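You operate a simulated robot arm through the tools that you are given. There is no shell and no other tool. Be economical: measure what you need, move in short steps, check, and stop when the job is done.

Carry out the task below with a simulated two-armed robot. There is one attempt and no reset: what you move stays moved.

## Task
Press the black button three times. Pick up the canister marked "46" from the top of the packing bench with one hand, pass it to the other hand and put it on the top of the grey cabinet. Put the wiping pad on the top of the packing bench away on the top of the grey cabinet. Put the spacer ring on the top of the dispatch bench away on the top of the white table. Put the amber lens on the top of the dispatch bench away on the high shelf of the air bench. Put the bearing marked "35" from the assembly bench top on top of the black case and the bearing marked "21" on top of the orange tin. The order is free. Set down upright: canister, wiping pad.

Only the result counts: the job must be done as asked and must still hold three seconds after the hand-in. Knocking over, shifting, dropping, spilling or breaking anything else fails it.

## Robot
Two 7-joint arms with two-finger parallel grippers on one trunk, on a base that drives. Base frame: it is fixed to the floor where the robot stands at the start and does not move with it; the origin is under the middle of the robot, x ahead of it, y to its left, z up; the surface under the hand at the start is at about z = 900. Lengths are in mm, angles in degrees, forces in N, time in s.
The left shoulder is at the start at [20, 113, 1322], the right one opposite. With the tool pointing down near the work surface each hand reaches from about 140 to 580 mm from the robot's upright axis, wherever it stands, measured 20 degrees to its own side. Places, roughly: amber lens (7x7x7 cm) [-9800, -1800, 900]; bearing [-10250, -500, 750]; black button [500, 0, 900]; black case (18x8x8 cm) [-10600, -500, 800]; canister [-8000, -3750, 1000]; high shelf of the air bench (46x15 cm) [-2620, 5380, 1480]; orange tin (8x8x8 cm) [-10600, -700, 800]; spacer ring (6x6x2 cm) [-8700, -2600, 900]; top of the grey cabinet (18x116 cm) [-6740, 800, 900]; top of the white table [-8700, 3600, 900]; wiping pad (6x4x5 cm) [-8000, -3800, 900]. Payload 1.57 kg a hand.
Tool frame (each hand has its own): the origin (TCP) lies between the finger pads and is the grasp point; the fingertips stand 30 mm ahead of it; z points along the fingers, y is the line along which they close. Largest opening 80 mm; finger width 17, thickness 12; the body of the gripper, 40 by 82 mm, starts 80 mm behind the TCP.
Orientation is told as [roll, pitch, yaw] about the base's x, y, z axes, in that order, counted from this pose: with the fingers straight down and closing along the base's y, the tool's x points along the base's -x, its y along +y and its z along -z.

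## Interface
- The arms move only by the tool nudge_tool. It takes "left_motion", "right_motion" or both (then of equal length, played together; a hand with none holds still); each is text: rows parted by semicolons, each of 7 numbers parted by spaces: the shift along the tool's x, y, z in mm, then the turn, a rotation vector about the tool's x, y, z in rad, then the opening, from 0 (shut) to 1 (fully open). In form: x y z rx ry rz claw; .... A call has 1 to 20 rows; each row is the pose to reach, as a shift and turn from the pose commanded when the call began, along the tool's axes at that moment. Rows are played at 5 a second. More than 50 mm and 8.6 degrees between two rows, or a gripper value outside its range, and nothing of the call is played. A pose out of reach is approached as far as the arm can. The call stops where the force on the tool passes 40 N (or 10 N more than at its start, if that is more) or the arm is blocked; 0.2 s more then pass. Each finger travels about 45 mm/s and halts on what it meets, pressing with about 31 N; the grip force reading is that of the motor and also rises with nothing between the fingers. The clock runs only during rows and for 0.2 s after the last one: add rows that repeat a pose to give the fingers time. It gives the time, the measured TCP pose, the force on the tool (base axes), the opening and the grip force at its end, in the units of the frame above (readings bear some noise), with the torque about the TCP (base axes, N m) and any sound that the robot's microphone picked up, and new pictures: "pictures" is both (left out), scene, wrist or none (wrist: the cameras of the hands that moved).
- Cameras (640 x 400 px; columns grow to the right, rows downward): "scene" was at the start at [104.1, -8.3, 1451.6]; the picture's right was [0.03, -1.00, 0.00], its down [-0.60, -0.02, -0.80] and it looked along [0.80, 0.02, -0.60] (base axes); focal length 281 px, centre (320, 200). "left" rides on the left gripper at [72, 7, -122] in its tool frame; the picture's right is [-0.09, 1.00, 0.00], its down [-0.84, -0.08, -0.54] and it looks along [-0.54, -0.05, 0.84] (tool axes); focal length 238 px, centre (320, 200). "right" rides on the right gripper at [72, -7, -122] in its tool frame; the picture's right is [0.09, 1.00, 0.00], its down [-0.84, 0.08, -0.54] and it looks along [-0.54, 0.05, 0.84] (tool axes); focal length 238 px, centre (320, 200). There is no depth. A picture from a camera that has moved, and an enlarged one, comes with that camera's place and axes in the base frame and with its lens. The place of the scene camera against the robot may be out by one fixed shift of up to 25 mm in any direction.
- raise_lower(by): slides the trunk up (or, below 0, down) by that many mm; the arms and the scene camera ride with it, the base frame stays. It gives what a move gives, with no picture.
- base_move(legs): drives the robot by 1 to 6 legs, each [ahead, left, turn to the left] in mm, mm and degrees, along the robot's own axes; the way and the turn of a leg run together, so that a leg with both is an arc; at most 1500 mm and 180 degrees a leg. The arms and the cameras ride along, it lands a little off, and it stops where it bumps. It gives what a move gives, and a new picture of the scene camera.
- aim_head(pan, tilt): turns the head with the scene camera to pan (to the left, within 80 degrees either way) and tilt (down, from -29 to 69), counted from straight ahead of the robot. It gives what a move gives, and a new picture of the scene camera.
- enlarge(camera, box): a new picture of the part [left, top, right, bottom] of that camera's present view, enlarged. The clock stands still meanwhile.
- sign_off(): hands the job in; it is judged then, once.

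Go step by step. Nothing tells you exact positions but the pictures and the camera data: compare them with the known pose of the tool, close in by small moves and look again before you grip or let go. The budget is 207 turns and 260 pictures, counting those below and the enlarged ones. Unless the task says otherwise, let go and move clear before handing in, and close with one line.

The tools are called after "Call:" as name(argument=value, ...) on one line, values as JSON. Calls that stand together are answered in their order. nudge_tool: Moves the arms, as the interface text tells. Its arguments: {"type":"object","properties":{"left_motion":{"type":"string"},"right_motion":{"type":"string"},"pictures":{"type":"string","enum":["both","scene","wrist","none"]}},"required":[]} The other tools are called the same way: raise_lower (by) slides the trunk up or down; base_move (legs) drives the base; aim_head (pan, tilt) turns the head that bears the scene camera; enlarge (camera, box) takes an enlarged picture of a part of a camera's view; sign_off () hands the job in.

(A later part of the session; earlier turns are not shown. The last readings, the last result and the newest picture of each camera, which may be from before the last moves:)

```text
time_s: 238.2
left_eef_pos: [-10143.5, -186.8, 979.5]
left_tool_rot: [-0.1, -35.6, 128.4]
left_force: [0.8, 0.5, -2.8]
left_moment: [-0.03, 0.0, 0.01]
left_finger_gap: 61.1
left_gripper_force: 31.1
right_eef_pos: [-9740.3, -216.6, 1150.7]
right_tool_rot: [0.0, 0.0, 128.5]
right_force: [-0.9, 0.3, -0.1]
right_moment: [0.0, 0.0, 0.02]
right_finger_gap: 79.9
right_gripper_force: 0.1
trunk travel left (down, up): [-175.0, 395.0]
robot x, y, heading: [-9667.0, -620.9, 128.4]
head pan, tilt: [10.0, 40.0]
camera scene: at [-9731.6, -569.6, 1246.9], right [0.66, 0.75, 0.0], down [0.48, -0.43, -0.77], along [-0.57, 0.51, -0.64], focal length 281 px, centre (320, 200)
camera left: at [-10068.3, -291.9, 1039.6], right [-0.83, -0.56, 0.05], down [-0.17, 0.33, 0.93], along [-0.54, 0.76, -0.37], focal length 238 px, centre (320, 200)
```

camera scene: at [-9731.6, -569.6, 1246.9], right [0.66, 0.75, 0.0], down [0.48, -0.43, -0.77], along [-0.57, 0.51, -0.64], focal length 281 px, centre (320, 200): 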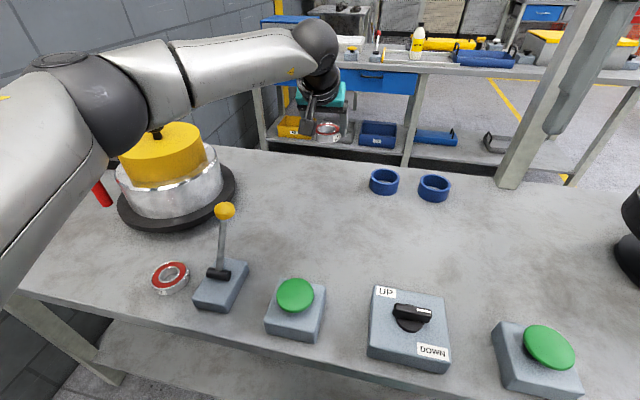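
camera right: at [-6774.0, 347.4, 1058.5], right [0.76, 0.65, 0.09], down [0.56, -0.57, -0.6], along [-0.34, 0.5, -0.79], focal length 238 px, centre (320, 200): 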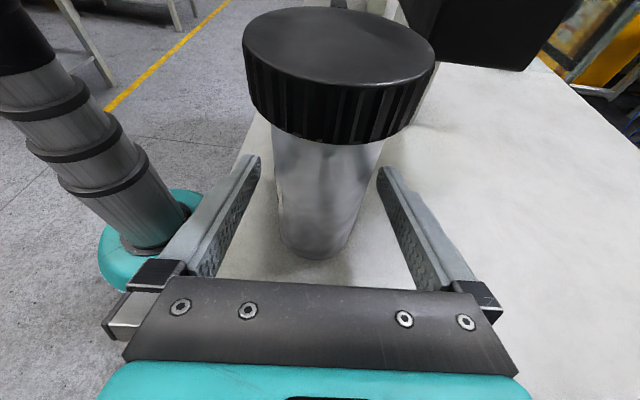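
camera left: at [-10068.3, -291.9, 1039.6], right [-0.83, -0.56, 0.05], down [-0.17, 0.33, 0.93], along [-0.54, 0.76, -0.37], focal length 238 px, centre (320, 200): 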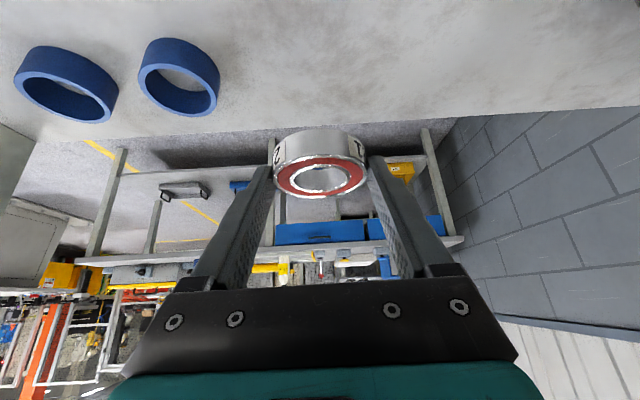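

Bearing 21 is held. I'll raise the trunk, go back left, and step back a little so the arm stays extended for the tin.

Call:
raise_lower(by=200)

Call:
base_move(legs=[[-120, 490, 0]])

Call:
nudge_tool(left_motion="10 48 0 0 0 0 0; 20 95 0 0 0 0 0; 30 140 0 0 0 0 0; 40 185 0 0 0 0 0; 40 185 0 0 0 0 0", pictures="both")

```text
time_s: 240.4
left_eef_pos: [-10143.3, -185.5, 1178.7]
left_tool_rot: [-0.1, -35.6, 128.7]
left_force: [-0.6, -0.5, -2.7]
left_moment: [-0.06, 0.0, -0.03]
left_finger_gap: 61.2
left_gripper_force: 30.7
right_eef_pos: [-9742.7, -217.0, 1351.9]
right_tool_rot: [0.0, 0.0, 128.5]
right_force: [-1.1, -0.2, -0.2]
right_moment: [-0.01, 0.0, 0.01]
right_finger_gap: 80.2
right_gripper_force: 0.0
trunk travel left (down, up): [-375.0, 195.0]
robot x, y, heading: [-9667.2, -618.5, 128.7]
head pan, tilt: [10.0, 40.0]
```

```text
time_s: 243.3
left_eef_pos: [-10448.0, -578.6, 1179.4]
left_tool_rot: [-0.2, -35.6, 128.2]
left_force: [0.8, -0.4, -2.9]
left_moment: [-0.03, -0.03, 0.0]
left_finger_gap: 61.0
left_gripper_force: 30.7
right_eef_pos: [-10045.8, -610.8, 1351.0]
right_tool_rot: [0.0, 0.0, 128.3]
right_force: [0.1, -0.8, 0.3]
right_moment: [0.03, -0.01, 0.0]
right_finger_gap: 79.9
right_gripper_force: 0.1
trunk travel left (down, up): [-375.0, 195.0]
robot x, y, heading: [-9975.6, -1020.0, 128.1]
head pan, tilt: [10.0, 40.0]
camera scene: at [-10038.7, -964.6, 1446.9], right [0.67, 0.75, 0.0], down [0.48, -0.43, -0.77], along [-0.57, 0.51, -0.64], focal length 281 px, centre (320, 200)
```

scene: 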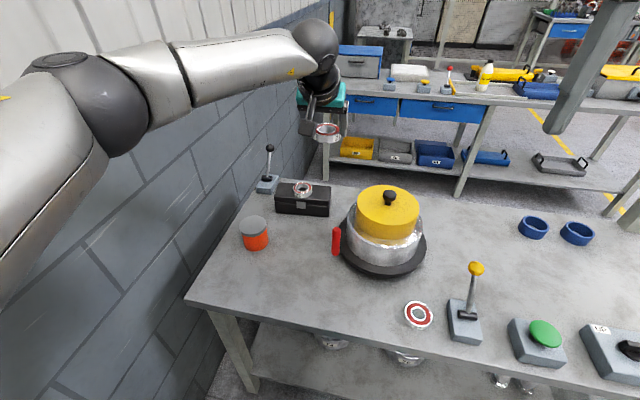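

```text
time_s: 244.6
left_eef_pos: [-10571.1, -716.5, 1156.9]
left_tool_rot: [0.0, -35.5, 128.1]
left_force: [0.0, 0.7, -2.0]
left_moment: [-0.01, 0.0, 0.02]
left_finger_gap: 61.1
left_gripper_force: 31.0
right_eef_pos: [-10044.5, -610.6, 1351.1]
right_tool_rot: [0.0, 0.0, 128.2]
right_force: [0.5, 0.0, 0.4]
right_moment: [-0.03, -0.02, 0.02]
right_finger_gap: 80.1
right_gripper_force: 0.1
trunk travel left (down, up): [-375.0, 195.0]
robot x, y, heading: [-9980.3, -1018.8, 128.3]
head pan, tilt: [10.0, 40.0]
camera scene: at [-10038.0, -963.6, 1446.9], right [0.67, 0.75, 0.0], down [0.48, -0.43, -0.77], along [-0.57, 0.51, -0.64], focal length 281 px, centre (320, 200)
camera left: at [-10497.5, -823.9, 1216.3], right [-0.83, -0.56, 0.05], down [-0.16, 0.33, 0.93], along [-0.53, 0.76, -0.37], focal length 238 px, centre (320, 200)
```

scene: 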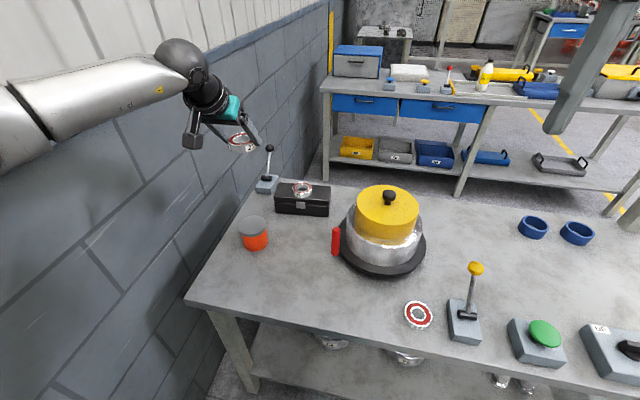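
left: 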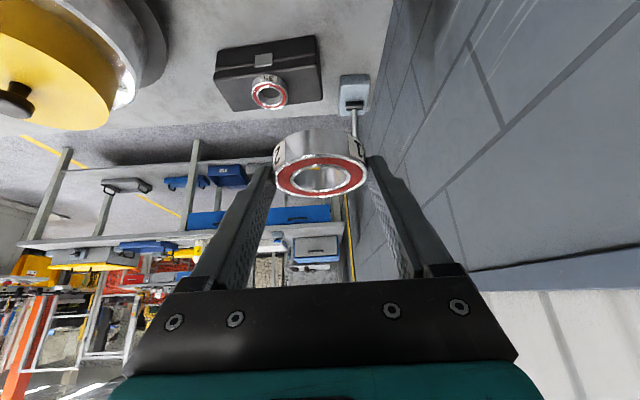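

Call:
aim_head(pan=50, tilt=25)

```text
time_s: 245.6
left_eef_pos: [-10571.8, -717.5, 1157.3]
left_tool_rot: [-0.1, -35.6, 128.2]
left_force: [0.5, 0.4, -2.0]
left_moment: [-0.01, -0.01, 0.05]
left_finger_gap: 61.0
left_gripper_force: 31.2
right_eef_pos: [-10044.1, -611.6, 1350.8]
right_tool_rot: [0.1, 0.0, 128.2]
right_force: [-0.3, -0.6, -0.9]
right_moment: [-0.01, 0.01, 0.01]
right_finger_gap: 79.9
right_gripper_force: 0.1
trunk travel left (down, up): [-375.0, 195.0]
robot x, y, heading: [-9977.5, -1013.6, 128.2]
head pan, tilt: [50.0, 25.0]
camera scene: at [-10067.1, -1018.0, 1470.2], right [0.03, 1.0, 0.0], down [0.42, -0.01, -0.91], along [-0.91, 0.03, -0.42], focal length 281 px, centre (320, 200)
```

scene: 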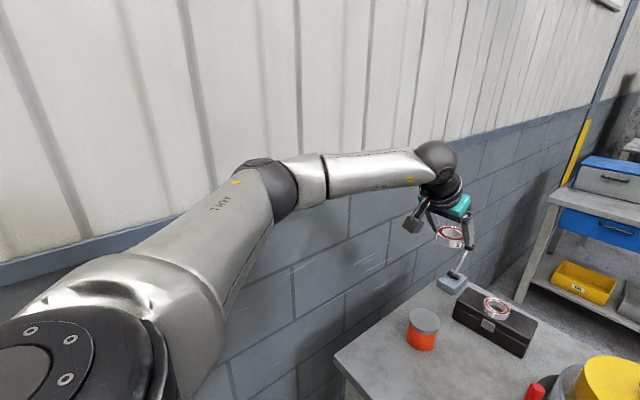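

The arm is nearly straight and clear of the wall. I'll lower the trunk and align the bearing over the tin.

Call:
nudge_tool(left_motion="6 25 -4 0 0 0 0; 6 25 -4 0 0 0 0", pictures="none")

Call:
raise_lower(by=-200)

Call:
nudge_tool(left_motion="0 0 0 0 0 0 0", pictures="both")

```text
time_s: 246.2
left_eef_pos: [-10587.4, -737.7, 1156.9]
left_tool_rot: [-0.2, -35.6, 128.2]
left_force: [0.0, 0.7, -2.5]
left_moment: [-0.05, 0.02, -0.01]
left_finger_gap: 61.0
left_gripper_force: 31.6
right_eef_pos: [-10044.0, -610.9, 1351.0]
right_tool_rot: [0.0, 0.0, 128.2]
right_force: [-0.8, -0.3, -0.3]
right_moment: [0.01, 0.01, 0.03]
right_finger_gap: 79.9
right_gripper_force: 0.1
trunk travel left (down, up): [-375.0, 195.0]
robot x, y, heading: [-9975.5, -1020.9, 128.3]
head pan, tilt: [50.0, 25.0]
```

```text
time_s: 248.4
left_eef_pos: [-10587.0, -737.5, 957.0]
left_tool_rot: [-0.1, -35.6, 128.2]
left_force: [0.8, 0.4, -2.7]
left_moment: [0.01, -0.04, 0.0]
left_finger_gap: 61.1
left_gripper_force: 30.5
right_eef_pos: [-10046.2, -611.8, 1150.1]
right_tool_rot: [0.0, 0.0, 128.2]
right_force: [0.0, -0.2, -0.8]
right_moment: [0.0, 0.03, 0.01]
right_finger_gap: 80.0
right_gripper_force: 0.1
trunk travel left (down, up): [-175.0, 395.0]
robot x, y, heading: [-9971.9, -1019.9, 128.5]
head pan, tilt: [50.0, 25.0]
```

```text
time_s: 248.8
left_eef_pos: [-10586.5, -737.1, 956.5]
left_tool_rot: [-0.2, -35.5, 128.2]
left_force: [0.6, -0.2, -2.3]
left_moment: [0.0, -0.07, 0.0]
left_finger_gap: 61.0
left_gripper_force: 30.7
right_eef_pos: [-10044.9, -610.9, 1150.8]
right_tool_rot: [0.0, 0.0, 128.3]
right_force: [-0.1, 0.2, 0.5]
right_moment: [-0.01, -0.03, 0.03]
right_finger_gap: 80.0
right_gripper_force: 0.1
trunk travel left (down, up): [-175.0, 395.0]
robot x, y, heading: [-9975.4, -1018.5, 128.1]
head pan, tilt: [50.0, 25.0]
camera scene: at [-10067.0, -1018.1, 1270.3], right [0.03, 1.0, 0.0], down [0.42, -0.01, -0.91], along [-0.91, 0.03, -0.42], focal length 281 px, centre (320, 200)
camera left: at [-10513.7, -845.2, 1016.1], right [-0.83, -0.56, 0.05], down [-0.17, 0.33, 0.93], along [-0.53, 0.76, -0.37], focal length 238 px, centre (320, 200)
```

scene: 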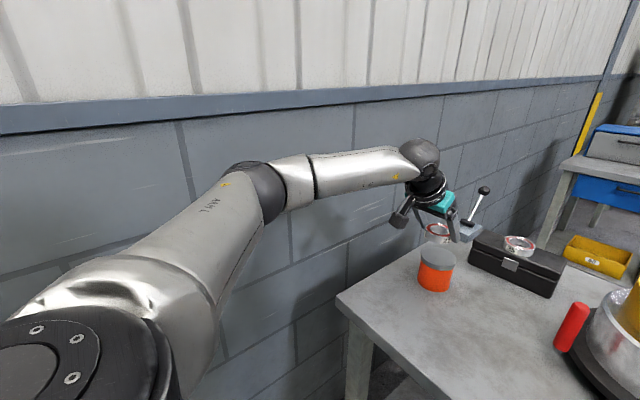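
left: 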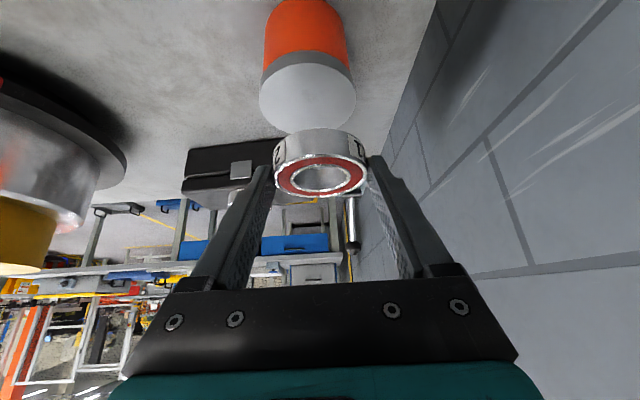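

Call:
nudge_tool(left_motion="3 -4 -2 0 0 0 0; 15 -4 14 0 0 0 0; 25 -4 28.5 0 0 0 0; 25 -4 28.5 0 0 0 0", pictures="both")

```text
time_s: 249.8
left_eef_pos: [-10580.9, -739.6, 919.3]
left_tool_rot: [-0.2, -35.6, 128.2]
left_force: [0.2, 0.0, -3.8]
left_moment: [-0.07, -0.02, 0.0]
left_finger_gap: 61.0
left_gripper_force: 31.1
right_eef_pos: [-10045.3, -612.6, 1151.0]
right_tool_rot: [0.0, 0.0, 128.2]
right_force: [0.9, -0.5, 1.2]
right_moment: [-0.01, 0.01, 0.0]
right_finger_gap: 80.1
right_gripper_force: 0.0
trunk travel left (down, up): [-175.0, 395.0]
robot x, y, heading: [-9973.3, -1020.0, 128.6]
head pan, tilt: [50.0, 25.0]
camera scene: at [-10067.0, -1018.1, 1270.2], right [0.03, 1.0, 0.0], down [0.42, -0.01, -0.91], along [-0.91, 0.03, -0.42], focal length 281 px, centre (320, 200)
camera left: at [-10508.4, -845.9, 978.0], right [-0.83, -0.56, 0.05], down [-0.17, 0.33, 0.93], along [-0.53, 0.76, -0.37], focal length 238 px, centre (320, 200)
```

scene: 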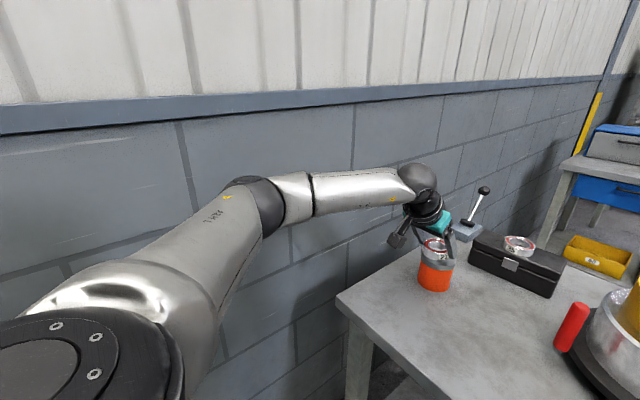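
left: 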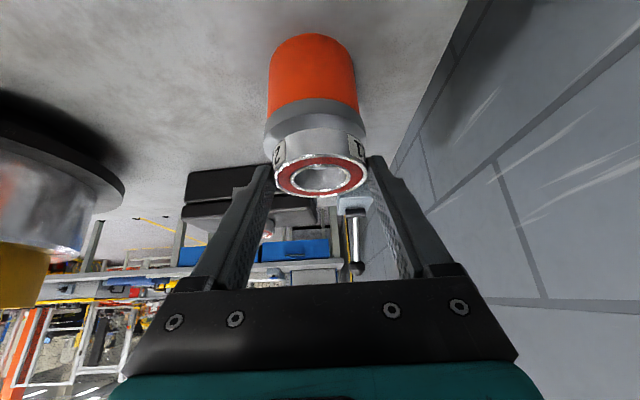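

Call:
nudge_tool(left_motion="3.3 -1 -2.3 0 0 0 0; 6.2 -1 1.8 0 0 0 0; 7.4 -1 3.4 0 0 0 0; 8 -1 4.2 0 0 0 0; 8.5 -1 5 0 0 0 0", pictures="wrist")

```text
time_s: 251.0
left_eef_pos: [-10579.6, -742.0, 910.3]
left_tool_rot: [-0.1, -35.6, 128.1]
left_force: [0.7, 0.5, -1.4]
left_moment: [-0.04, -0.02, -0.01]
left_finger_gap: 61.2
left_gripper_force: 31.1
right_eef_pos: [-10045.3, -610.8, 1150.8]
right_tool_rot: [0.0, 0.0, 128.2]
right_force: [0.9, -0.5, -0.1]
right_moment: [0.01, 0.0, 0.02]
right_finger_gap: 80.0
right_gripper_force: 0.0
trunk travel left (down, up): [-175.0, 395.0]
robot x, y, heading: [-9974.7, -1015.3, 128.3]
head pan, tilt: [50.0, 25.0]
camera left: at [-10505.1, -848.4, 969.3], right [-0.83, -0.56, 0.05], down [-0.17, 0.33, 0.93], along [-0.53, 0.76, -0.37], focal length 238 px, centre (320, 200)
```

left: 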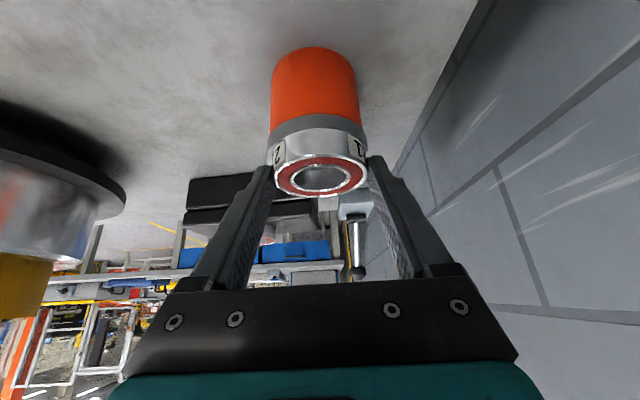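

Call:
enlarge(camera="scene", box=[380, 210, 490, 300])

```text
4.44 times, centred on (435, 255) of scene
camera zoom: at [-10067.1, -1018.0, 1270.2], right [0.03, 1.0, 0.0], down [0.42, -0.01, -0.91], along [-0.91, 0.03, -0.42], focal length 1248 px, centre (-191, -44)
```

zoom: 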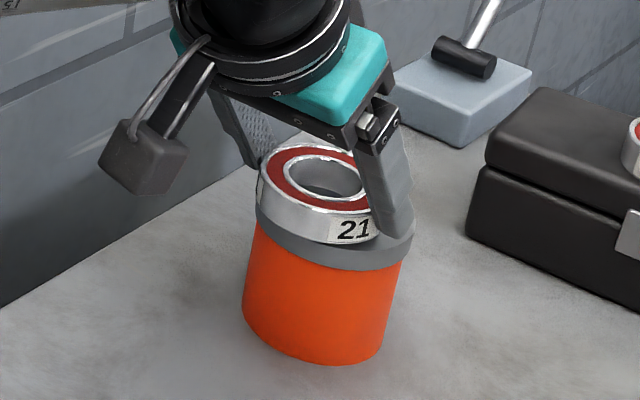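

The ring sits about 7 mm off-centre on the lid, so I'll correct and lower.

Call:
nudge_tool(left_motion="-4 -4 3 0 0 0 0; -3 -4 4.5 0 0 0 0; -2 -4 6 0 0 0 0", pictures="none")

Call:
enlarge(camera="scene", box=[380, 210, 490, 300])

```text
time_s: 251.8
left_eef_pos: [-10579.0, -733.4, 906.1]
left_tool_rot: [-0.1, -35.5, 128.1]
left_force: [0.1, 0.4, -2.5]
left_moment: [0.0, -0.03, 0.0]
left_finger_gap: 61.0
left_gripper_force: 31.3
right_eef_pos: [-10044.9, -610.3, 1152.3]
right_tool_rot: [-0.1, 0.0, 128.3]
right_force: [0.1, 0.3, 0.0]
right_moment: [0.0, 0.0, 0.01]
right_finger_gap: 80.1
right_gripper_force: 0.1
trunk travel left (down, up): [-175.0, 395.0]
robot x, y, heading: [-9973.0, -1017.5, 128.2]
head pan, tilt: [50.0, 25.0]
```

```text
4.44 times, centred on (435, 255) of scene
camera zoom: at [-10067.1, -1018.1, 1270.2], right [0.03, 1.0, 0.0], down [0.42, -0.01, -0.91], along [-0.91, 0.03, -0.42], focal length 1248 px, centre (-191, -44)
```

zoom: 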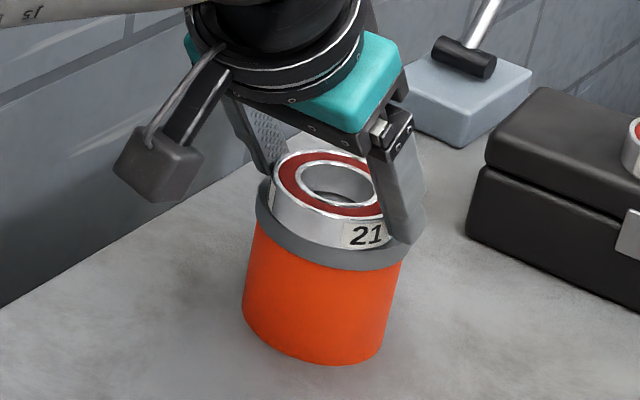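

Call:
nudge_tool(left_motion="-3.3 4 2.3 0 0 0 0; -2.7 4 3.1 0 0 0 0; -1.5 4 4.8 0 0 0 0", pictures="none")

Call:
enlarge(camera="scene", box=[380, 210, 490, 300])

```text
time_s: 252.6
left_eef_pos: [-10584.7, -735.1, 905.7]
left_tool_rot: [-0.2, -35.9, 128.2]
left_force: [1.6, -2.3, 6.9]
left_moment: [-0.23, -0.09, -0.01]
left_finger_gap: 61.1
left_gripper_force: 31.0
right_eef_pos: [-10044.1, -611.1, 1150.8]
right_tool_rot: [0.0, 0.0, 128.2]
right_force: [0.0, 0.2, 0.2]
right_moment: [-0.01, 0.0, 0.03]
right_finger_gap: 80.0
right_gripper_force: 0.0
trunk travel left (down, up): [-175.0, 395.0]
robot x, y, heading: [-9978.0, -1014.4, 128.2]
head pan, tilt: [50.0, 25.0]
```

```text
4.44 times, centred on (435, 255) of scene
camera zoom: at [-10066.2, -1018.7, 1270.4], right [0.03, 1.0, 0.0], down [0.42, -0.01, -0.91], along [-0.91, 0.03, -0.42], focal length 1248 px, centre (-191, -44)
```

zoom: 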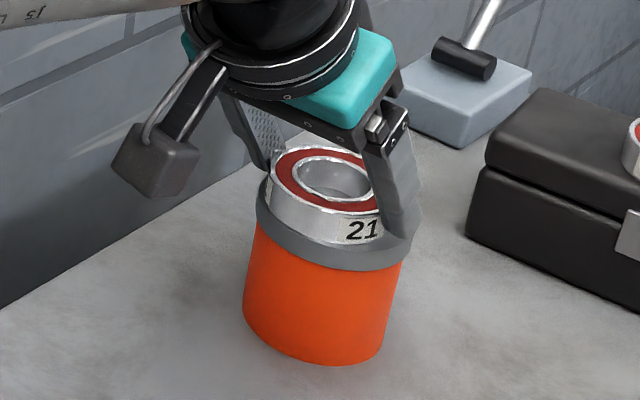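

Centred and in contact. I'll release and withdraw.

Call:
nudge_tool(left_motion="0 0 0 0 0 0 0.8; 0 0 0 0 0 0 0.9; 0 0 0 0 0 0 1; 0 0 0 0 0 0 1; 0 0 -15 0 0 0 1; 0 0 -45 0 0 0 1; 0 0 -85 0 0 0 1; 0 -20 -125 0 0 0 1", pictures="scene")

Call:
enlarge(camera="scene", box=[380, 210, 550, 310])

```text
time_s: 254.4
left_eef_pos: [-10522.7, -779.7, 1006.6]
left_tool_rot: [-0.2, -35.6, 128.3]
left_force: [-0.1, 0.6, -0.4]
left_moment: [0.05, 0.02, -0.01]
left_finger_gap: 79.8
left_gripper_force: 0.1
right_eef_pos: [-10043.5, -611.9, 1151.1]
right_tool_rot: [0.0, 0.1, 128.3]
right_force: [-1.1, 0.9, -0.3]
right_moment: [0.01, 0.04, 0.0]
right_finger_gap: 79.9
right_gripper_force: 0.0
trunk travel left (down, up): [-175.0, 395.0]
robot x, y, heading: [-9976.1, -1016.1, 128.0]
head pan, tilt: [50.0, 25.0]
camera scene: at [-10066.5, -1018.2, 1270.3], right [0.03, 1.0, 0.0], down [0.42, -0.01, -0.91], along [-0.91, 0.03, -0.42], focal length 281 px, centre (320, 200)
```

scene: 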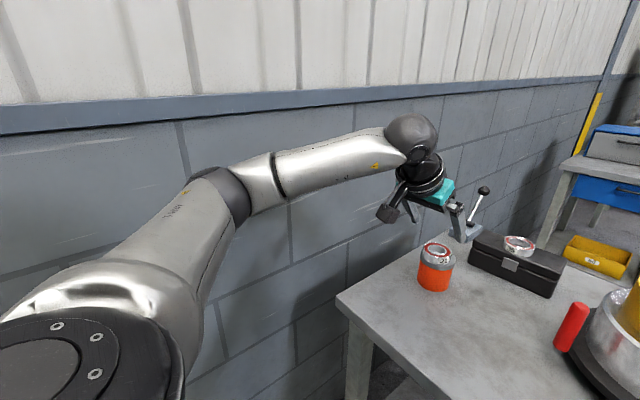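

```text
3.76 times, centred on (465, 260) of scene
camera zoom: at [-10066.5, -1018.2, 1270.3], right [0.03, 1.0, 0.0], down [0.42, -0.01, -0.91], along [-0.91, 0.03, -0.42], focal length 1057 px, centre (-226, -26)
```

zoom: 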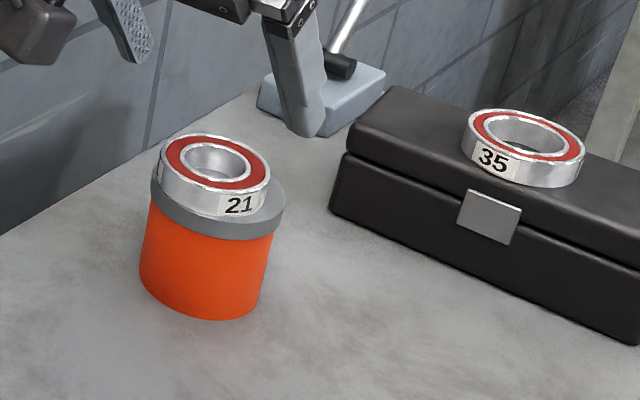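

Both bearings are in place. I'll raise the trunk, restore the left tool to vertical, back off, and look for the amber lens.

Call:
raise_lower(by=200)

Call:
nudge_tool(left_motion="19 -17 -14 0 .102 0 1; 39 -35 -28 0 .204 0 1; 58 -52 -42 0 .306 0 1; 77 -70 -55 0 .408 0 1; 97 -87 -69 0 .51 0 1; 116 -105 -83 0 .621 0 1", pictures="none")

Call:
base_move(legs=[[-150, 0, 0]])

Call:
aim_head(pan=80, tilt=30)

```text
time_s: 256.6
left_eef_pos: [-10522.8, -778.5, 1204.1]
left_tool_rot: [-0.1, -35.6, 128.2]
left_force: [-0.3, -0.6, -0.2]
left_moment: [-0.02, 0.0, 0.0]
left_finger_gap: 80.2
left_gripper_force: 0.1
right_eef_pos: [-10046.1, -612.0, 1351.5]
right_tool_rot: [0.0, 0.0, 128.2]
right_force: [0.1, 0.3, 0.2]
right_moment: [0.02, 0.02, 0.02]
right_finger_gap: 80.2
right_gripper_force: 0.0
trunk travel left (down, up): [-375.0, 195.0]
robot x, y, heading: [-9974.5, -1019.6, 128.2]
head pan, tilt: [50.0, 25.0]
```

```text
time_s: 258.0
left_eef_pos: [-10351.7, -825.8, 1206.0]
left_tool_rot: [0.0, 0.0, 128.2]
left_force: [0.0, 0.6, -0.6]
left_moment: [-0.01, 0.01, 0.0]
left_finger_gap: 80.3
left_gripper_force: 0.0
right_eef_pos: [-10044.2, -611.0, 1351.2]
right_tool_rot: [0.1, 0.0, 128.2]
right_force: [-0.1, 0.7, -0.4]
right_moment: [-0.01, 0.01, 0.02]
right_finger_gap: 79.8
right_gripper_force: 0.1
trunk travel left (down, up): [-375.0, 195.0]
robot x, y, heading: [-9975.7, -1017.0, 128.3]
head pan, tilt: [50.0, 25.0]
```

```text
time_s: 259.3
left_eef_pos: [-10260.4, -943.5, 1206.4]
left_tool_rot: [0.0, -0.1, 128.2]
left_force: [0.4, 0.7, 0.1]
left_moment: [0.06, -0.01, 0.0]
left_finger_gap: 80.0
left_gripper_force: 0.0
right_eef_pos: [-9953.6, -728.8, 1350.9]
right_tool_rot: [0.0, 0.0, 128.3]
right_force: [0.5, -0.5, 0.2]
right_moment: [0.0, 0.02, 0.02]
right_finger_gap: 79.8
right_gripper_force: 0.1
trunk travel left (down, up): [-375.0, 195.0]
robot x, y, heading: [-9881.9, -1130.4, 128.4]
head pan, tilt: [50.0, 25.0]
camera scene: at [-9974.3, -1135.6, 1470.3], right [0.03, 1.0, 0.0], down [0.42, -0.01, -0.91], along [-0.91, 0.03, -0.42], focal length 281 px, centre (320, 200)
```

scene: 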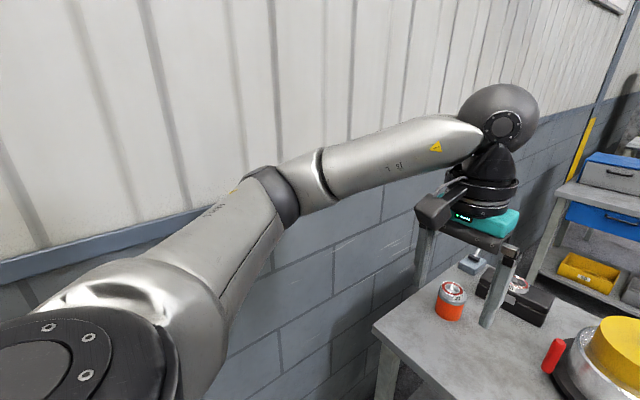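

```text
time_s: 260.3
left_eef_pos: [-10260.7, -943.1, 1205.5]
left_tool_rot: [-0.1, 0.1, 128.2]
left_force: [-0.5, -0.1, 0.1]
left_moment: [-0.01, 0.0, 0.02]
left_finger_gap: 80.1
left_gripper_force: 0.1
right_eef_pos: [-9953.0, -727.5, 1351.1]
right_tool_rot: [0.0, 0.0, 128.2]
right_force: [0.6, 0.1, 0.1]
right_moment: [0.0, 0.01, -0.03]
right_finger_gap: 80.0
right_gripper_force: 0.0
trunk travel left (down, up): [-375.0, 195.0]
robot x, y, heading: [-9883.4, -1138.0, 128.2]
head pan, tilt: [80.0, 30.0]
camera scene: at [-9962.6, -1180.3, 1462.3], right [-0.47, 0.88, 0.0], down [0.44, 0.24, -0.87], along [-0.76, -0.41, -0.5], focal length 281 px, centre (320, 200)
```

scene: 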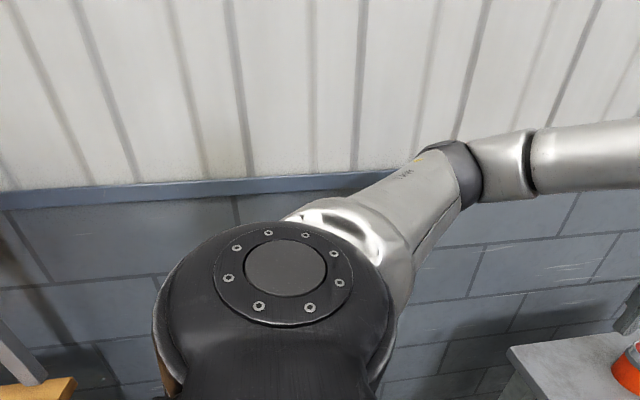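

I'll turn clockwise to face the dispatch bench end.

Call:
base_move(legs=[[0, -60, 0], [0, 0, -90], [0, 0, -90]])

Call:
aim_head(pan=-15, tilt=35)

```text
time_s: 268.9
left_eef_pos: [-9459.9, -1291.2, 1205.7]
left_tool_rot: [-0.2, -0.1, -52.0]
left_force: [-0.1, 0.2, -0.4]
left_moment: [0.0, 0.0, 0.0]
left_finger_gap: 80.0
left_gripper_force: 0.1
right_eef_pos: [-9768.2, -1505.3, 1351.4]
right_tool_rot: [0.1, -0.2, -51.9]
right_force: [-0.1, 0.2, 0.2]
right_moment: [-0.03, 0.01, -0.03]
right_finger_gap: 79.7
right_gripper_force: 0.0
trunk travel left (down, up): [-375.0, 195.0]
robot x, y, heading: [-9833.3, -1098.9, -51.8]
head pan, tilt: [80.0, 30.0]
camera scene: at [-9743.8, -1073.5, 1462.3], right [0.47, -0.88, 0.0], down [-0.44, -0.24, -0.87], along [0.76, 0.41, -0.5], focal length 281 px, centre (320, 200)
```

scene: 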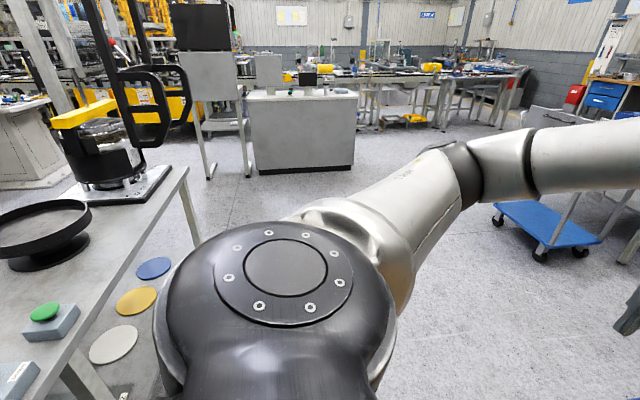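

```text
time_s: 270.6
left_eef_pos: [-9460.0, -1291.4, 1204.7]
left_tool_rot: [-0.1, 0.0, -52.1]
left_force: [-0.6, -0.6, -1.1]
left_moment: [0.01, -0.02, -0.03]
left_finger_gap: 80.0
left_gripper_force: 0.0
right_eef_pos: [-9767.8, -1503.1, 1351.0]
right_tool_rot: [0.1, 0.1, -52.0]
right_force: [-0.4, 0.3, 0.4]
right_moment: [-0.01, 0.02, 0.04]
right_finger_gap: 79.8
right_gripper_force: 0.1
trunk travel left (down, up): [-375.0, 195.0]
robot x, y, heading: [-9838.9, -1096.0, -52.1]
head pan, tilt: [-15.0, 35.0]
camera scene: at [-9788.9, -1197.0, 1454.5], right [-0.92, -0.39, 0.0], down [-0.23, 0.53, -0.82], along [0.32, -0.75, -0.57], focal length 281 px, centre (320, 200)
```

scene: 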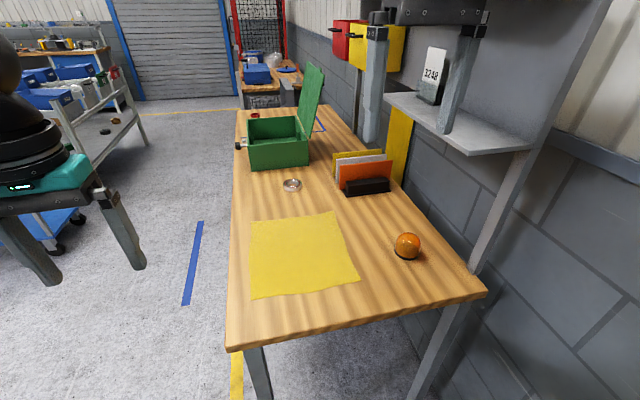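

Call:
enlarge(camera="scene", box=[225, 95, 335, 205])

Call:
enlarge(camera="scene", box=[350, 200, 470, 290])

```text
3.64 times, centred on (280, 150) of scene
camera zoom: at [-9788.9, -1197.0, 1454.5], right [-0.92, -0.39, 0.0], down [-0.23, 0.53, -0.82], along [0.32, -0.75, -0.57], focal length 1021 px, centre (466, 382)
```

zoom: 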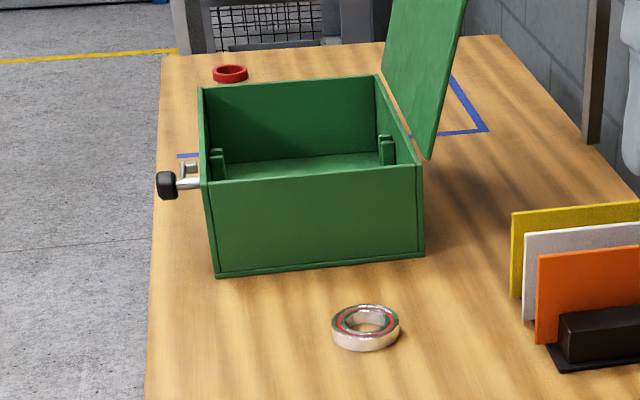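

```text
4.44 times, centred on (410, 245) of scene
camera zoom: at [-9788.9, -1197.0, 1454.5], right [-0.92, -0.39, 0.0], down [-0.23, 0.53, -0.82], along [0.32, -0.75, -0.57], focal length 1248 px, centre (-80, 0)
```

zoom: 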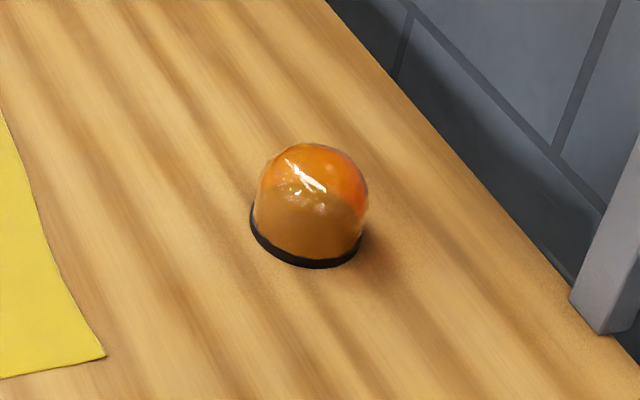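

The amber lens is the dome at the wall side of the bench end, and the spacer ring is the red ring at the far end. I'll tilt the right tool forward 40° and shift right.

Call:
nudge_tool(right_motion="-18 0 30 0 -.14 0 1; -36 0 60 0 -.28 0 1; -54 0 90 0 -.42 0 1; -72 0 120 0 -.56 0 1; -90 0 150 0 -.70 0 1", pictures="none")

Call:
base_move(legs=[[0, -170, 0]])

Call:
aim_head(pan=-30, tilt=40)

Call:
enlarge(camera="right", box=[0, 0, 640, 400])

```text
time_s: 271.8
left_eef_pos: [-9459.8, -1290.5, 1205.5]
left_tool_rot: [-0.1, 0.1, -52.0]
left_force: [0.6, 0.1, -1.1]
left_moment: [0.0, 0.05, -0.04]
left_finger_gap: 80.2
left_gripper_force: 0.0
right_eef_pos: [-9712.9, -1576.6, 1201.6]
right_tool_rot: [0.0, -40.2, -52.0]
right_force: [-0.1, 0.0, 0.2]
right_moment: [0.02, -0.02, 0.0]
right_finger_gap: 80.1
right_gripper_force: 0.2
trunk travel left (down, up): [-375.0, 195.0]
robot x, y, heading: [-9835.4, -1098.2, -52.1]
head pan, tilt: [-15.0, 35.0]
```

```text
time_s: 273.3
left_eef_pos: [-9592.4, -1396.0, 1206.2]
left_tool_rot: [-0.1, 0.0, -52.0]
left_force: [0.0, 0.4, -0.1]
left_moment: [-0.01, -0.04, 0.02]
left_finger_gap: 80.1
left_gripper_force: 0.1
right_eef_pos: [-9845.2, -1680.7, 1202.0]
right_tool_rot: [0.0, -40.1, -51.9]
right_force: [-0.6, -0.4, 0.0]
right_moment: [-0.01, -0.02, 0.0]
right_finger_gap: 79.9
right_gripper_force: 0.1
trunk travel left (down, up): [-375.0, 195.0]
robot x, y, heading: [-9968.3, -1200.5, -52.0]
head pan, tilt: [-15.0, 35.0]
camera scene: at [-9921.9, -1301.2, 1454.5], right [-0.92, -0.39, 0.0], down [-0.22, 0.53, -0.82], along [0.32, -0.75, -0.57], focal length 281 px, centre (320, 200)
```

scene: 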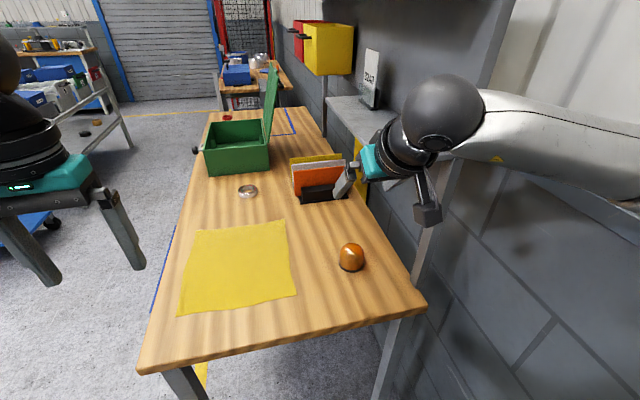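

```text
time_s: 274.1
left_eef_pos: [-9592.2, -1394.9, 1204.8]
left_tool_rot: [-0.1, -0.1, -52.1]
left_force: [-0.3, -0.2, -0.1]
left_moment: [0.0, 0.02, 0.01]
left_finger_gap: 79.8
left_gripper_force: 0.0
right_eef_pos: [-9845.9, -1679.6, 1201.3]
right_tool_rot: [0.1, -40.0, -52.0]
right_force: [0.1, -0.6, -0.1]
right_moment: [-0.01, -0.01, -0.01]
right_finger_gap: 79.9
right_gripper_force: 0.1
trunk travel left (down, up): [-375.0, 195.0]
robot x, y, heading: [-9969.1, -1200.4, -52.1]
head pan, tilt: [-30.0, 40.0]
camera scene: at [-9943.6, -1303.7, 1446.9], right [-0.99, -0.14, 0.0], down [-0.09, 0.64, -0.77], along [0.11, -0.76, -0.64], focal length 281 px, centre (320, 200)
```

scene: 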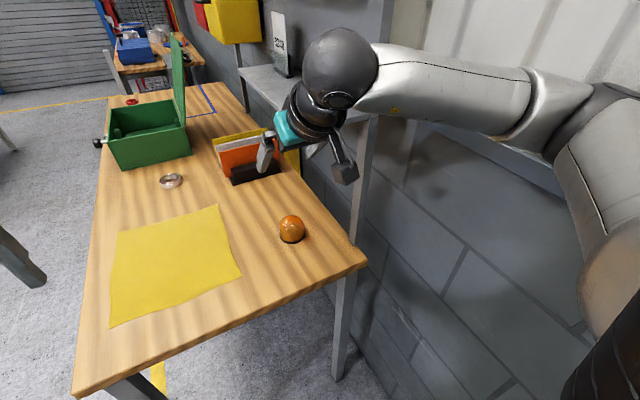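

```text
1.00 times, centred on (320, 200) of right (not enlarged: the box is as wide or as high as the picture)
camera zoom: at [-9933.2, -1578.0, 1248.6], right [0.74, 0.67, -0.06], down [0.24, -0.18, 0.95], along [0.63, -0.72, -0.3], focal length 238 px, centre (320, 200)
```

zoom: 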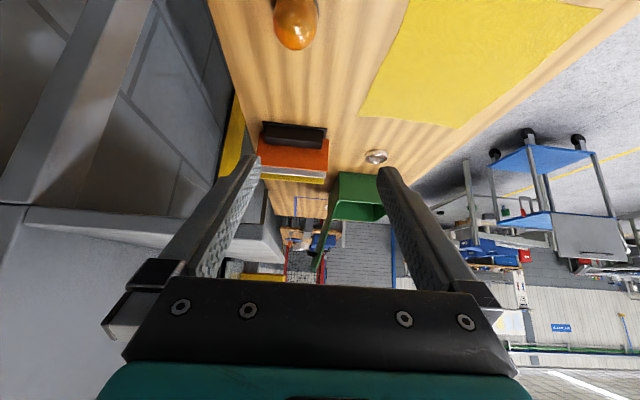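

I'll move the right hand to hover behind and above the lens.

Call:
nudge_tool(right_motion="14 -8 40 0 0 0 1; 29 -16 80 0 0 0 1; 44 -25 120 0 0 0 1; 58 -33 160 0 0 0 1; 73 -41 200 0 0 0 1; 88 -50 240 0 0 0 1; 88 -50 240 0 0 0 1", pictures="both")

```text
time_s: 275.6
left_eef_pos: [-9594.0, -1393.7, 1205.5]
left_tool_rot: [-0.1, 0.0, -52.0]
left_force: [-0.6, -0.4, 0.3]
left_moment: [0.01, -0.02, 0.04]
left_finger_gap: 80.1
left_gripper_force: 0.1
right_eef_pos: [-9831.6, -1778.2, 960.0]
right_tool_rot: [0.0, -40.2, -51.9]
right_force: [-1.0, 0.0, 0.1]
right_moment: [0.01, -0.05, 0.0]
right_finger_gap: 80.1
right_gripper_force: 0.0
trunk travel left (down, up): [-375.0, 195.0]
robot x, y, heading: [-9969.0, -1205.8, -52.0]
head pan, tilt: [-30.0, 40.0]
camera scene: at [-9943.9, -1303.5, 1447.0], right [-0.99, -0.14, 0.0], down [-0.09, 0.64, -0.77], along [0.11, -0.76, -0.64], focal length 281 px, centre (320, 200)
camera right: at [-9918.9, -1677.6, 1007.6], right [0.74, 0.67, -0.06], down [0.24, -0.18, 0.95], along [0.63, -0.72, -0.29], focal length 238 px, centre (320, 200)
```

scene: 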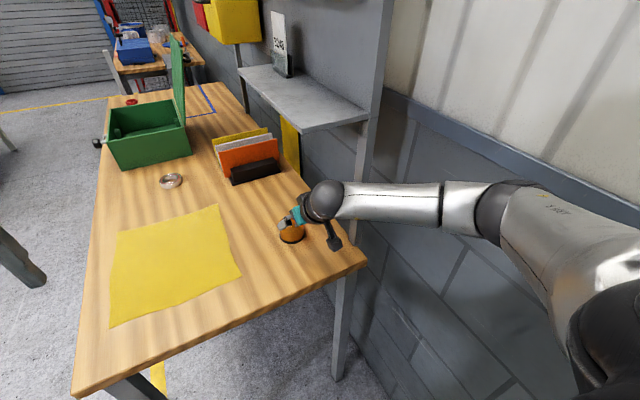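
right: 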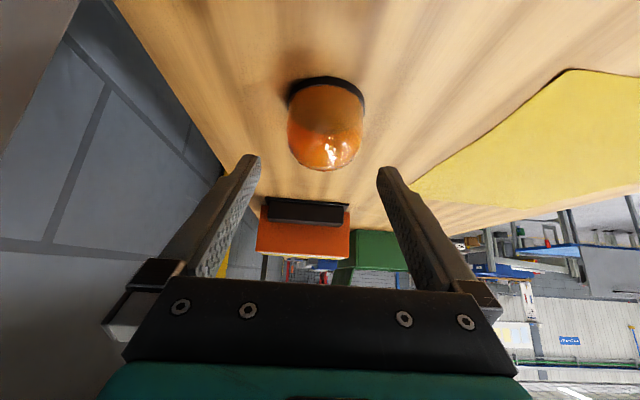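

Call:
nudge_tool(right_motion="6 2 25 0 0 0 1; 12 3 50 0 0 0 1; 12 3 50 0 0 0 1", pictures="wrist")

```text
time_s: 276.4
left_eef_pos: [-9592.0, -1394.9, 1205.2]
left_tool_rot: [-0.1, 0.0, -51.9]
left_force: [0.0, 0.5, 0.0]
left_moment: [0.01, -0.03, 0.0]
left_finger_gap: 80.1
left_gripper_force: 0.0
right_eef_pos: [-9814.5, -1795.7, 914.5]
right_tool_rot: [0.0, -40.2, -52.0]
right_force: [-1.5, -0.7, -0.1]
right_moment: [-0.01, 0.04, -0.01]
right_finger_gap: 79.9
right_gripper_force: 0.1
trunk travel left (down, up): [-375.0, 195.0]
robot x, y, heading: [-9970.2, -1199.6, -52.0]
head pan, tilt: [-30.0, 40.0]
camera right: at [-9902.3, -1693.9, 961.8], right [0.74, 0.67, -0.06], down [0.24, -0.18, 0.95], along [0.63, -0.72, -0.3], focal length 238 px, centre (320, 200)
```

right: 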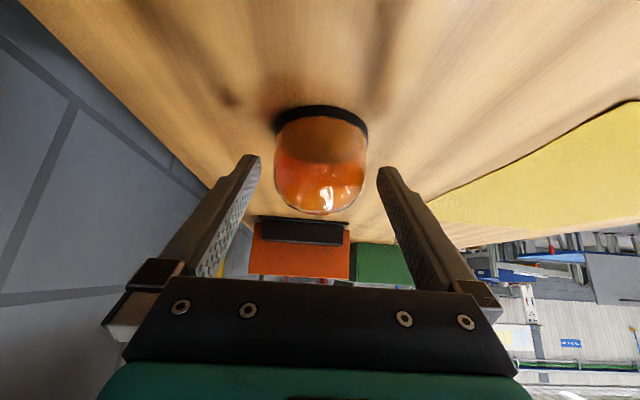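

Call:
nudge_tool(right_motion="-1 0 20 0 0 0 1; -1 0 35 0 0 0 1; -1 0 42 0 0 0 1; -1 0 42 0 0 0 1", pictures="both")

```text
time_s: 277.6
left_eef_pos: [-9594.3, -1390.7, 1206.0]
left_tool_rot: [-0.1, -0.3, -52.0]
left_force: [0.0, 0.2, 0.1]
left_moment: [0.01, 0.03, 0.0]
left_finger_gap: 79.7
left_gripper_force: 0.0
right_eef_pos: [-9798.6, -1816.0, 887.8]
right_tool_rot: [0.0, -40.5, -52.2]
right_force: [-8.6, 13.1, 17.2]
right_moment: [0.12, 0.28, -0.15]
right_finger_gap: 79.1
right_gripper_force: 0.1
trunk travel left (down, up): [-375.0, 195.0]
robot x, y, heading: [-9968.4, -1202.6, -52.0]
head pan, tilt: [-30.0, 40.0]
stopped in row 4 (right hand): the force on the tool passed its limit at 40 N (the readings are from after the stop); the commanded pose is now the measured one
camera scene: at [-9945.9, -1299.4, 1447.2], right [-0.99, -0.14, 0.0], down [-0.09, 0.63, -0.77], along [0.11, -0.76, -0.64], focal length 281 px, centre (320, 200)
camera right: at [-9886.5, -1714.8, 934.3], right [0.74, 0.67, -0.06], down [0.24, -0.18, 0.96], along [0.63, -0.72, -0.29], focal length 238 px, centre (320, 200)
```

scene: 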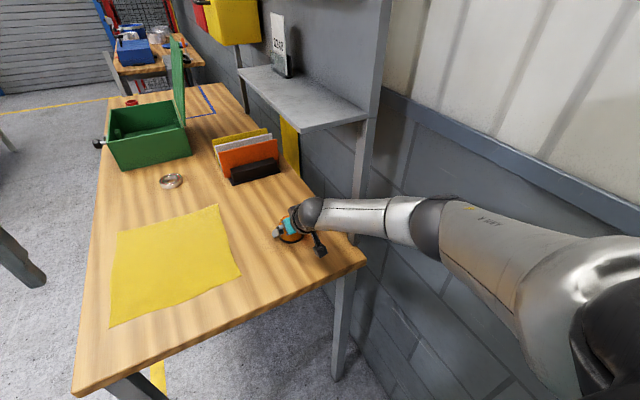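
right: 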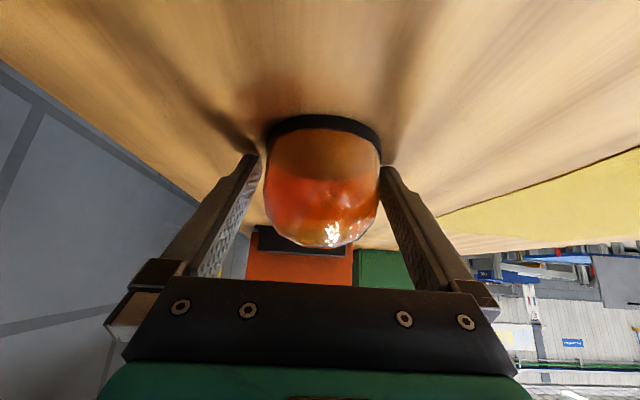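

The fingertips touched the bench at z≈860 and the lens is between the fingers. I'll back off 4 mm and close gently.

Call:
nudge_tool(right_motion="-2 0 -3 0 0 0 1; -3 0 -4 0 0 0 0.9; -3 0 -4 0 0 0 0.8; -3 0 -4 0 0 0 0.6; -3 0 -4 0 0 0 0.3; -3 0 -4 0 0 0 0; -3 0 -4 0 0 0 0", pictures="wrist")

```text
time_s: 279.2
left_eef_pos: [-9592.3, -1394.5, 1204.2]
left_tool_rot: [-0.2, 0.0, -52.0]
left_force: [-0.5, 0.1, 0.4]
left_moment: [-0.03, 0.0, -0.04]
left_finger_gap: 80.1
left_gripper_force: 0.0
right_eef_pos: [-9798.4, -1819.5, 890.4]
right_tool_rot: [-0.1, -40.4, -52.1]
right_force: [0.3, 0.3, 0.3]
right_moment: [-0.03, 0.03, 0.01]
right_finger_gap: 66.8
right_gripper_force: 30.8
trunk travel left (down, up): [-375.0, 195.0]
robot x, y, heading: [-9969.7, -1201.9, -51.9]
head pan, tilt: [-30.0, 40.0]
camera right: at [-9885.6, -1716.7, 936.8], right [0.74, 0.67, -0.06], down [0.24, -0.18, 0.95], along [0.63, -0.72, -0.29], focal length 238 px, centre (320, 200)
```

right: 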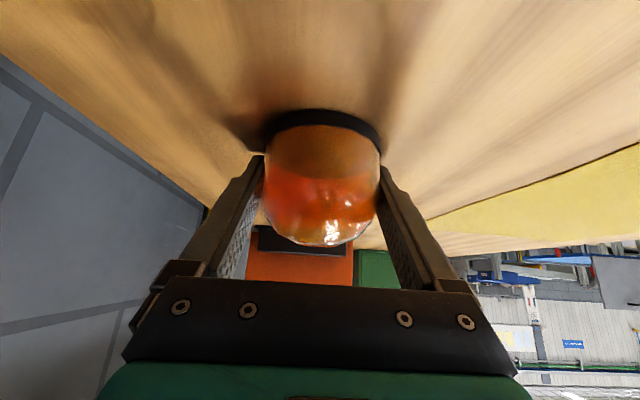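

Call:
nudge_tool(right_motion="-2 0 -2.5 0 0 0 0; -5 0 -6 0 0 0 0; -8 0 -16 0 0 0 0; -8 0 -40 0 0 0 0; -8 0 -75 0 0 0 0; -8 0 -120 0 0 0 0; -8 0 -165 0 0 0 0; -8 0 -210 0 0 0 0", pictures="both")

```text
time_s: 281.1
left_eef_pos: [-9592.6, -1394.3, 1206.0]
left_tool_rot: [-0.1, -0.1, -51.9]
left_force: [-0.2, -1.4, 0.4]
left_moment: [-0.03, -0.03, 0.03]
left_finger_gap: 80.2
left_gripper_force: 0.1
right_eef_pos: [-9880.1, -1715.8, 1056.2]
right_tool_rot: [-0.1, -40.3, -52.2]
right_force: [0.3, -0.3, -0.5]
right_moment: [0.0, 0.03, 0.0]
right_finger_gap: 66.4
right_gripper_force: 31.4
trunk travel left (down, up): [-375.0, 195.0]
robot x, y, heading: [-9971.5, -1201.0, -52.1]
head pan, tilt: [-30.0, 40.0]
camera scene: at [-9944.5, -1302.9, 1447.0], right [-0.99, -0.14, 0.0], down [-0.09, 0.64, -0.77], along [0.11, -0.76, -0.64], focal length 281 px, centre (320, 200)
camera right: at [-9966.5, -1613.8, 1102.9], right [0.74, 0.67, -0.06], down [0.24, -0.18, 0.95], along [0.63, -0.72, -0.29], focal length 238 px, centre (320, 200)
```

scene: 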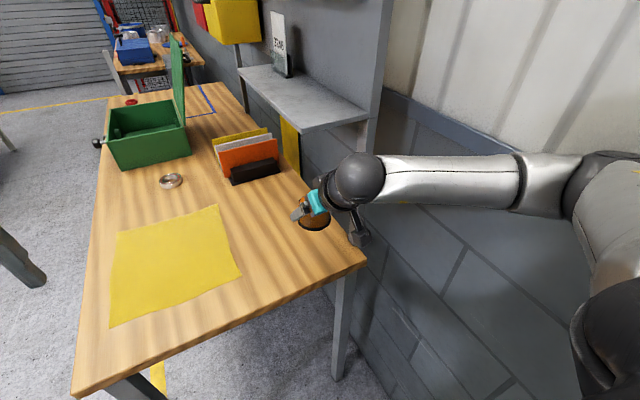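
right: 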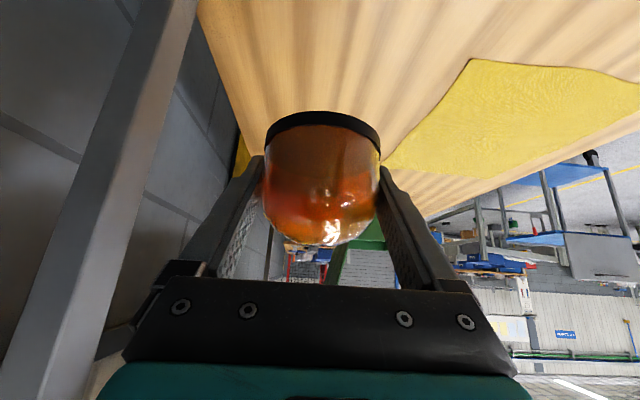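

The lens is held. I'll raise it, then drive out of the gap along the aisle toward the far end of the dispatch bench.

Call:
nudge_tool(right_motion="-20 10 -48 0 0 0 0; -38 20 -92 0 0 0 0; -56 30 -136 0 0 0 0; -64 40 -170 0 0 0 0", pictures="none")

Call:
base_move(legs=[[0, 720, 0], [900, 0, 0], [880, 0, 0]])

Call:
aim_head(pan=-70, tilt=30)

```text
refused: row 1 steps farther than a row can; nothing moved
```

```text
time_s: 293.6
left_eef_pos: [-7910.3, -2345.3, 1205.2]
left_tool_rot: [0.0, -0.1, -51.3]
left_force: [0.1, -0.6, -0.6]
left_moment: [-0.01, -0.01, 0.02]
left_finger_gap: 80.1
left_gripper_force: 0.0
right_eef_pos: [-8192.2, -2671.0, 1056.0]
right_tool_rot: [0.0, -40.2, -51.4]
right_force: [0.9, -1.0, -0.4]
right_moment: [-0.01, 0.0, 0.01]
right_finger_gap: 67.0
right_gripper_force: 31.2
trunk travel left (down, up): [-375.0, 195.0]
robot x, y, heading: [-8289.2, -2156.4, -51.1]
head pan, tilt: [-30.0, 40.0]
camera scene: at [-8262.2, -2258.7, 1446.9], right [-0.99, -0.15, 0.0], down [-0.1, 0.64, -0.77], along [0.12, -0.76, -0.64], focal length 281 px, centre (320, 200)
```

scene: 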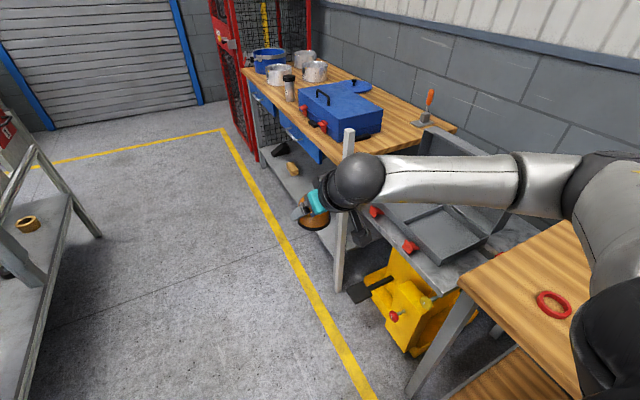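

```text
time_s: 294.7
left_eef_pos: [-7910.9, -2344.6, 1205.5]
left_tool_rot: [-0.2, 0.0, -51.3]
left_force: [-0.1, 0.5, 0.1]
left_moment: [0.0, 0.02, -0.01]
left_finger_gap: 79.8
left_gripper_force: 0.1
right_eef_pos: [-8191.2, -2670.5, 1055.9]
right_tool_rot: [-0.1, -40.2, -51.4]
right_force: [0.1, -1.0, -0.5]
right_moment: [-0.01, 0.0, 0.02]
right_finger_gap: 66.8
right_gripper_force: 30.4
trunk travel left (down, up): [-375.0, 195.0]
robot x, y, heading: [-8288.0, -2157.1, -51.1]
head pan, tilt: [-70.0, 30.0]
camera scene: at [-8322.2, -2251.7, 1462.3], right [-0.85, 0.52, 0.0], down [0.26, 0.43, -0.87], along [-0.45, -0.74, -0.5], focal length 281 px, centre (320, 200)
```

scene: 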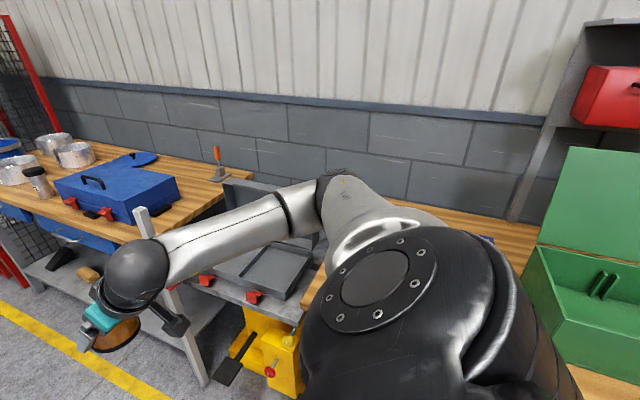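

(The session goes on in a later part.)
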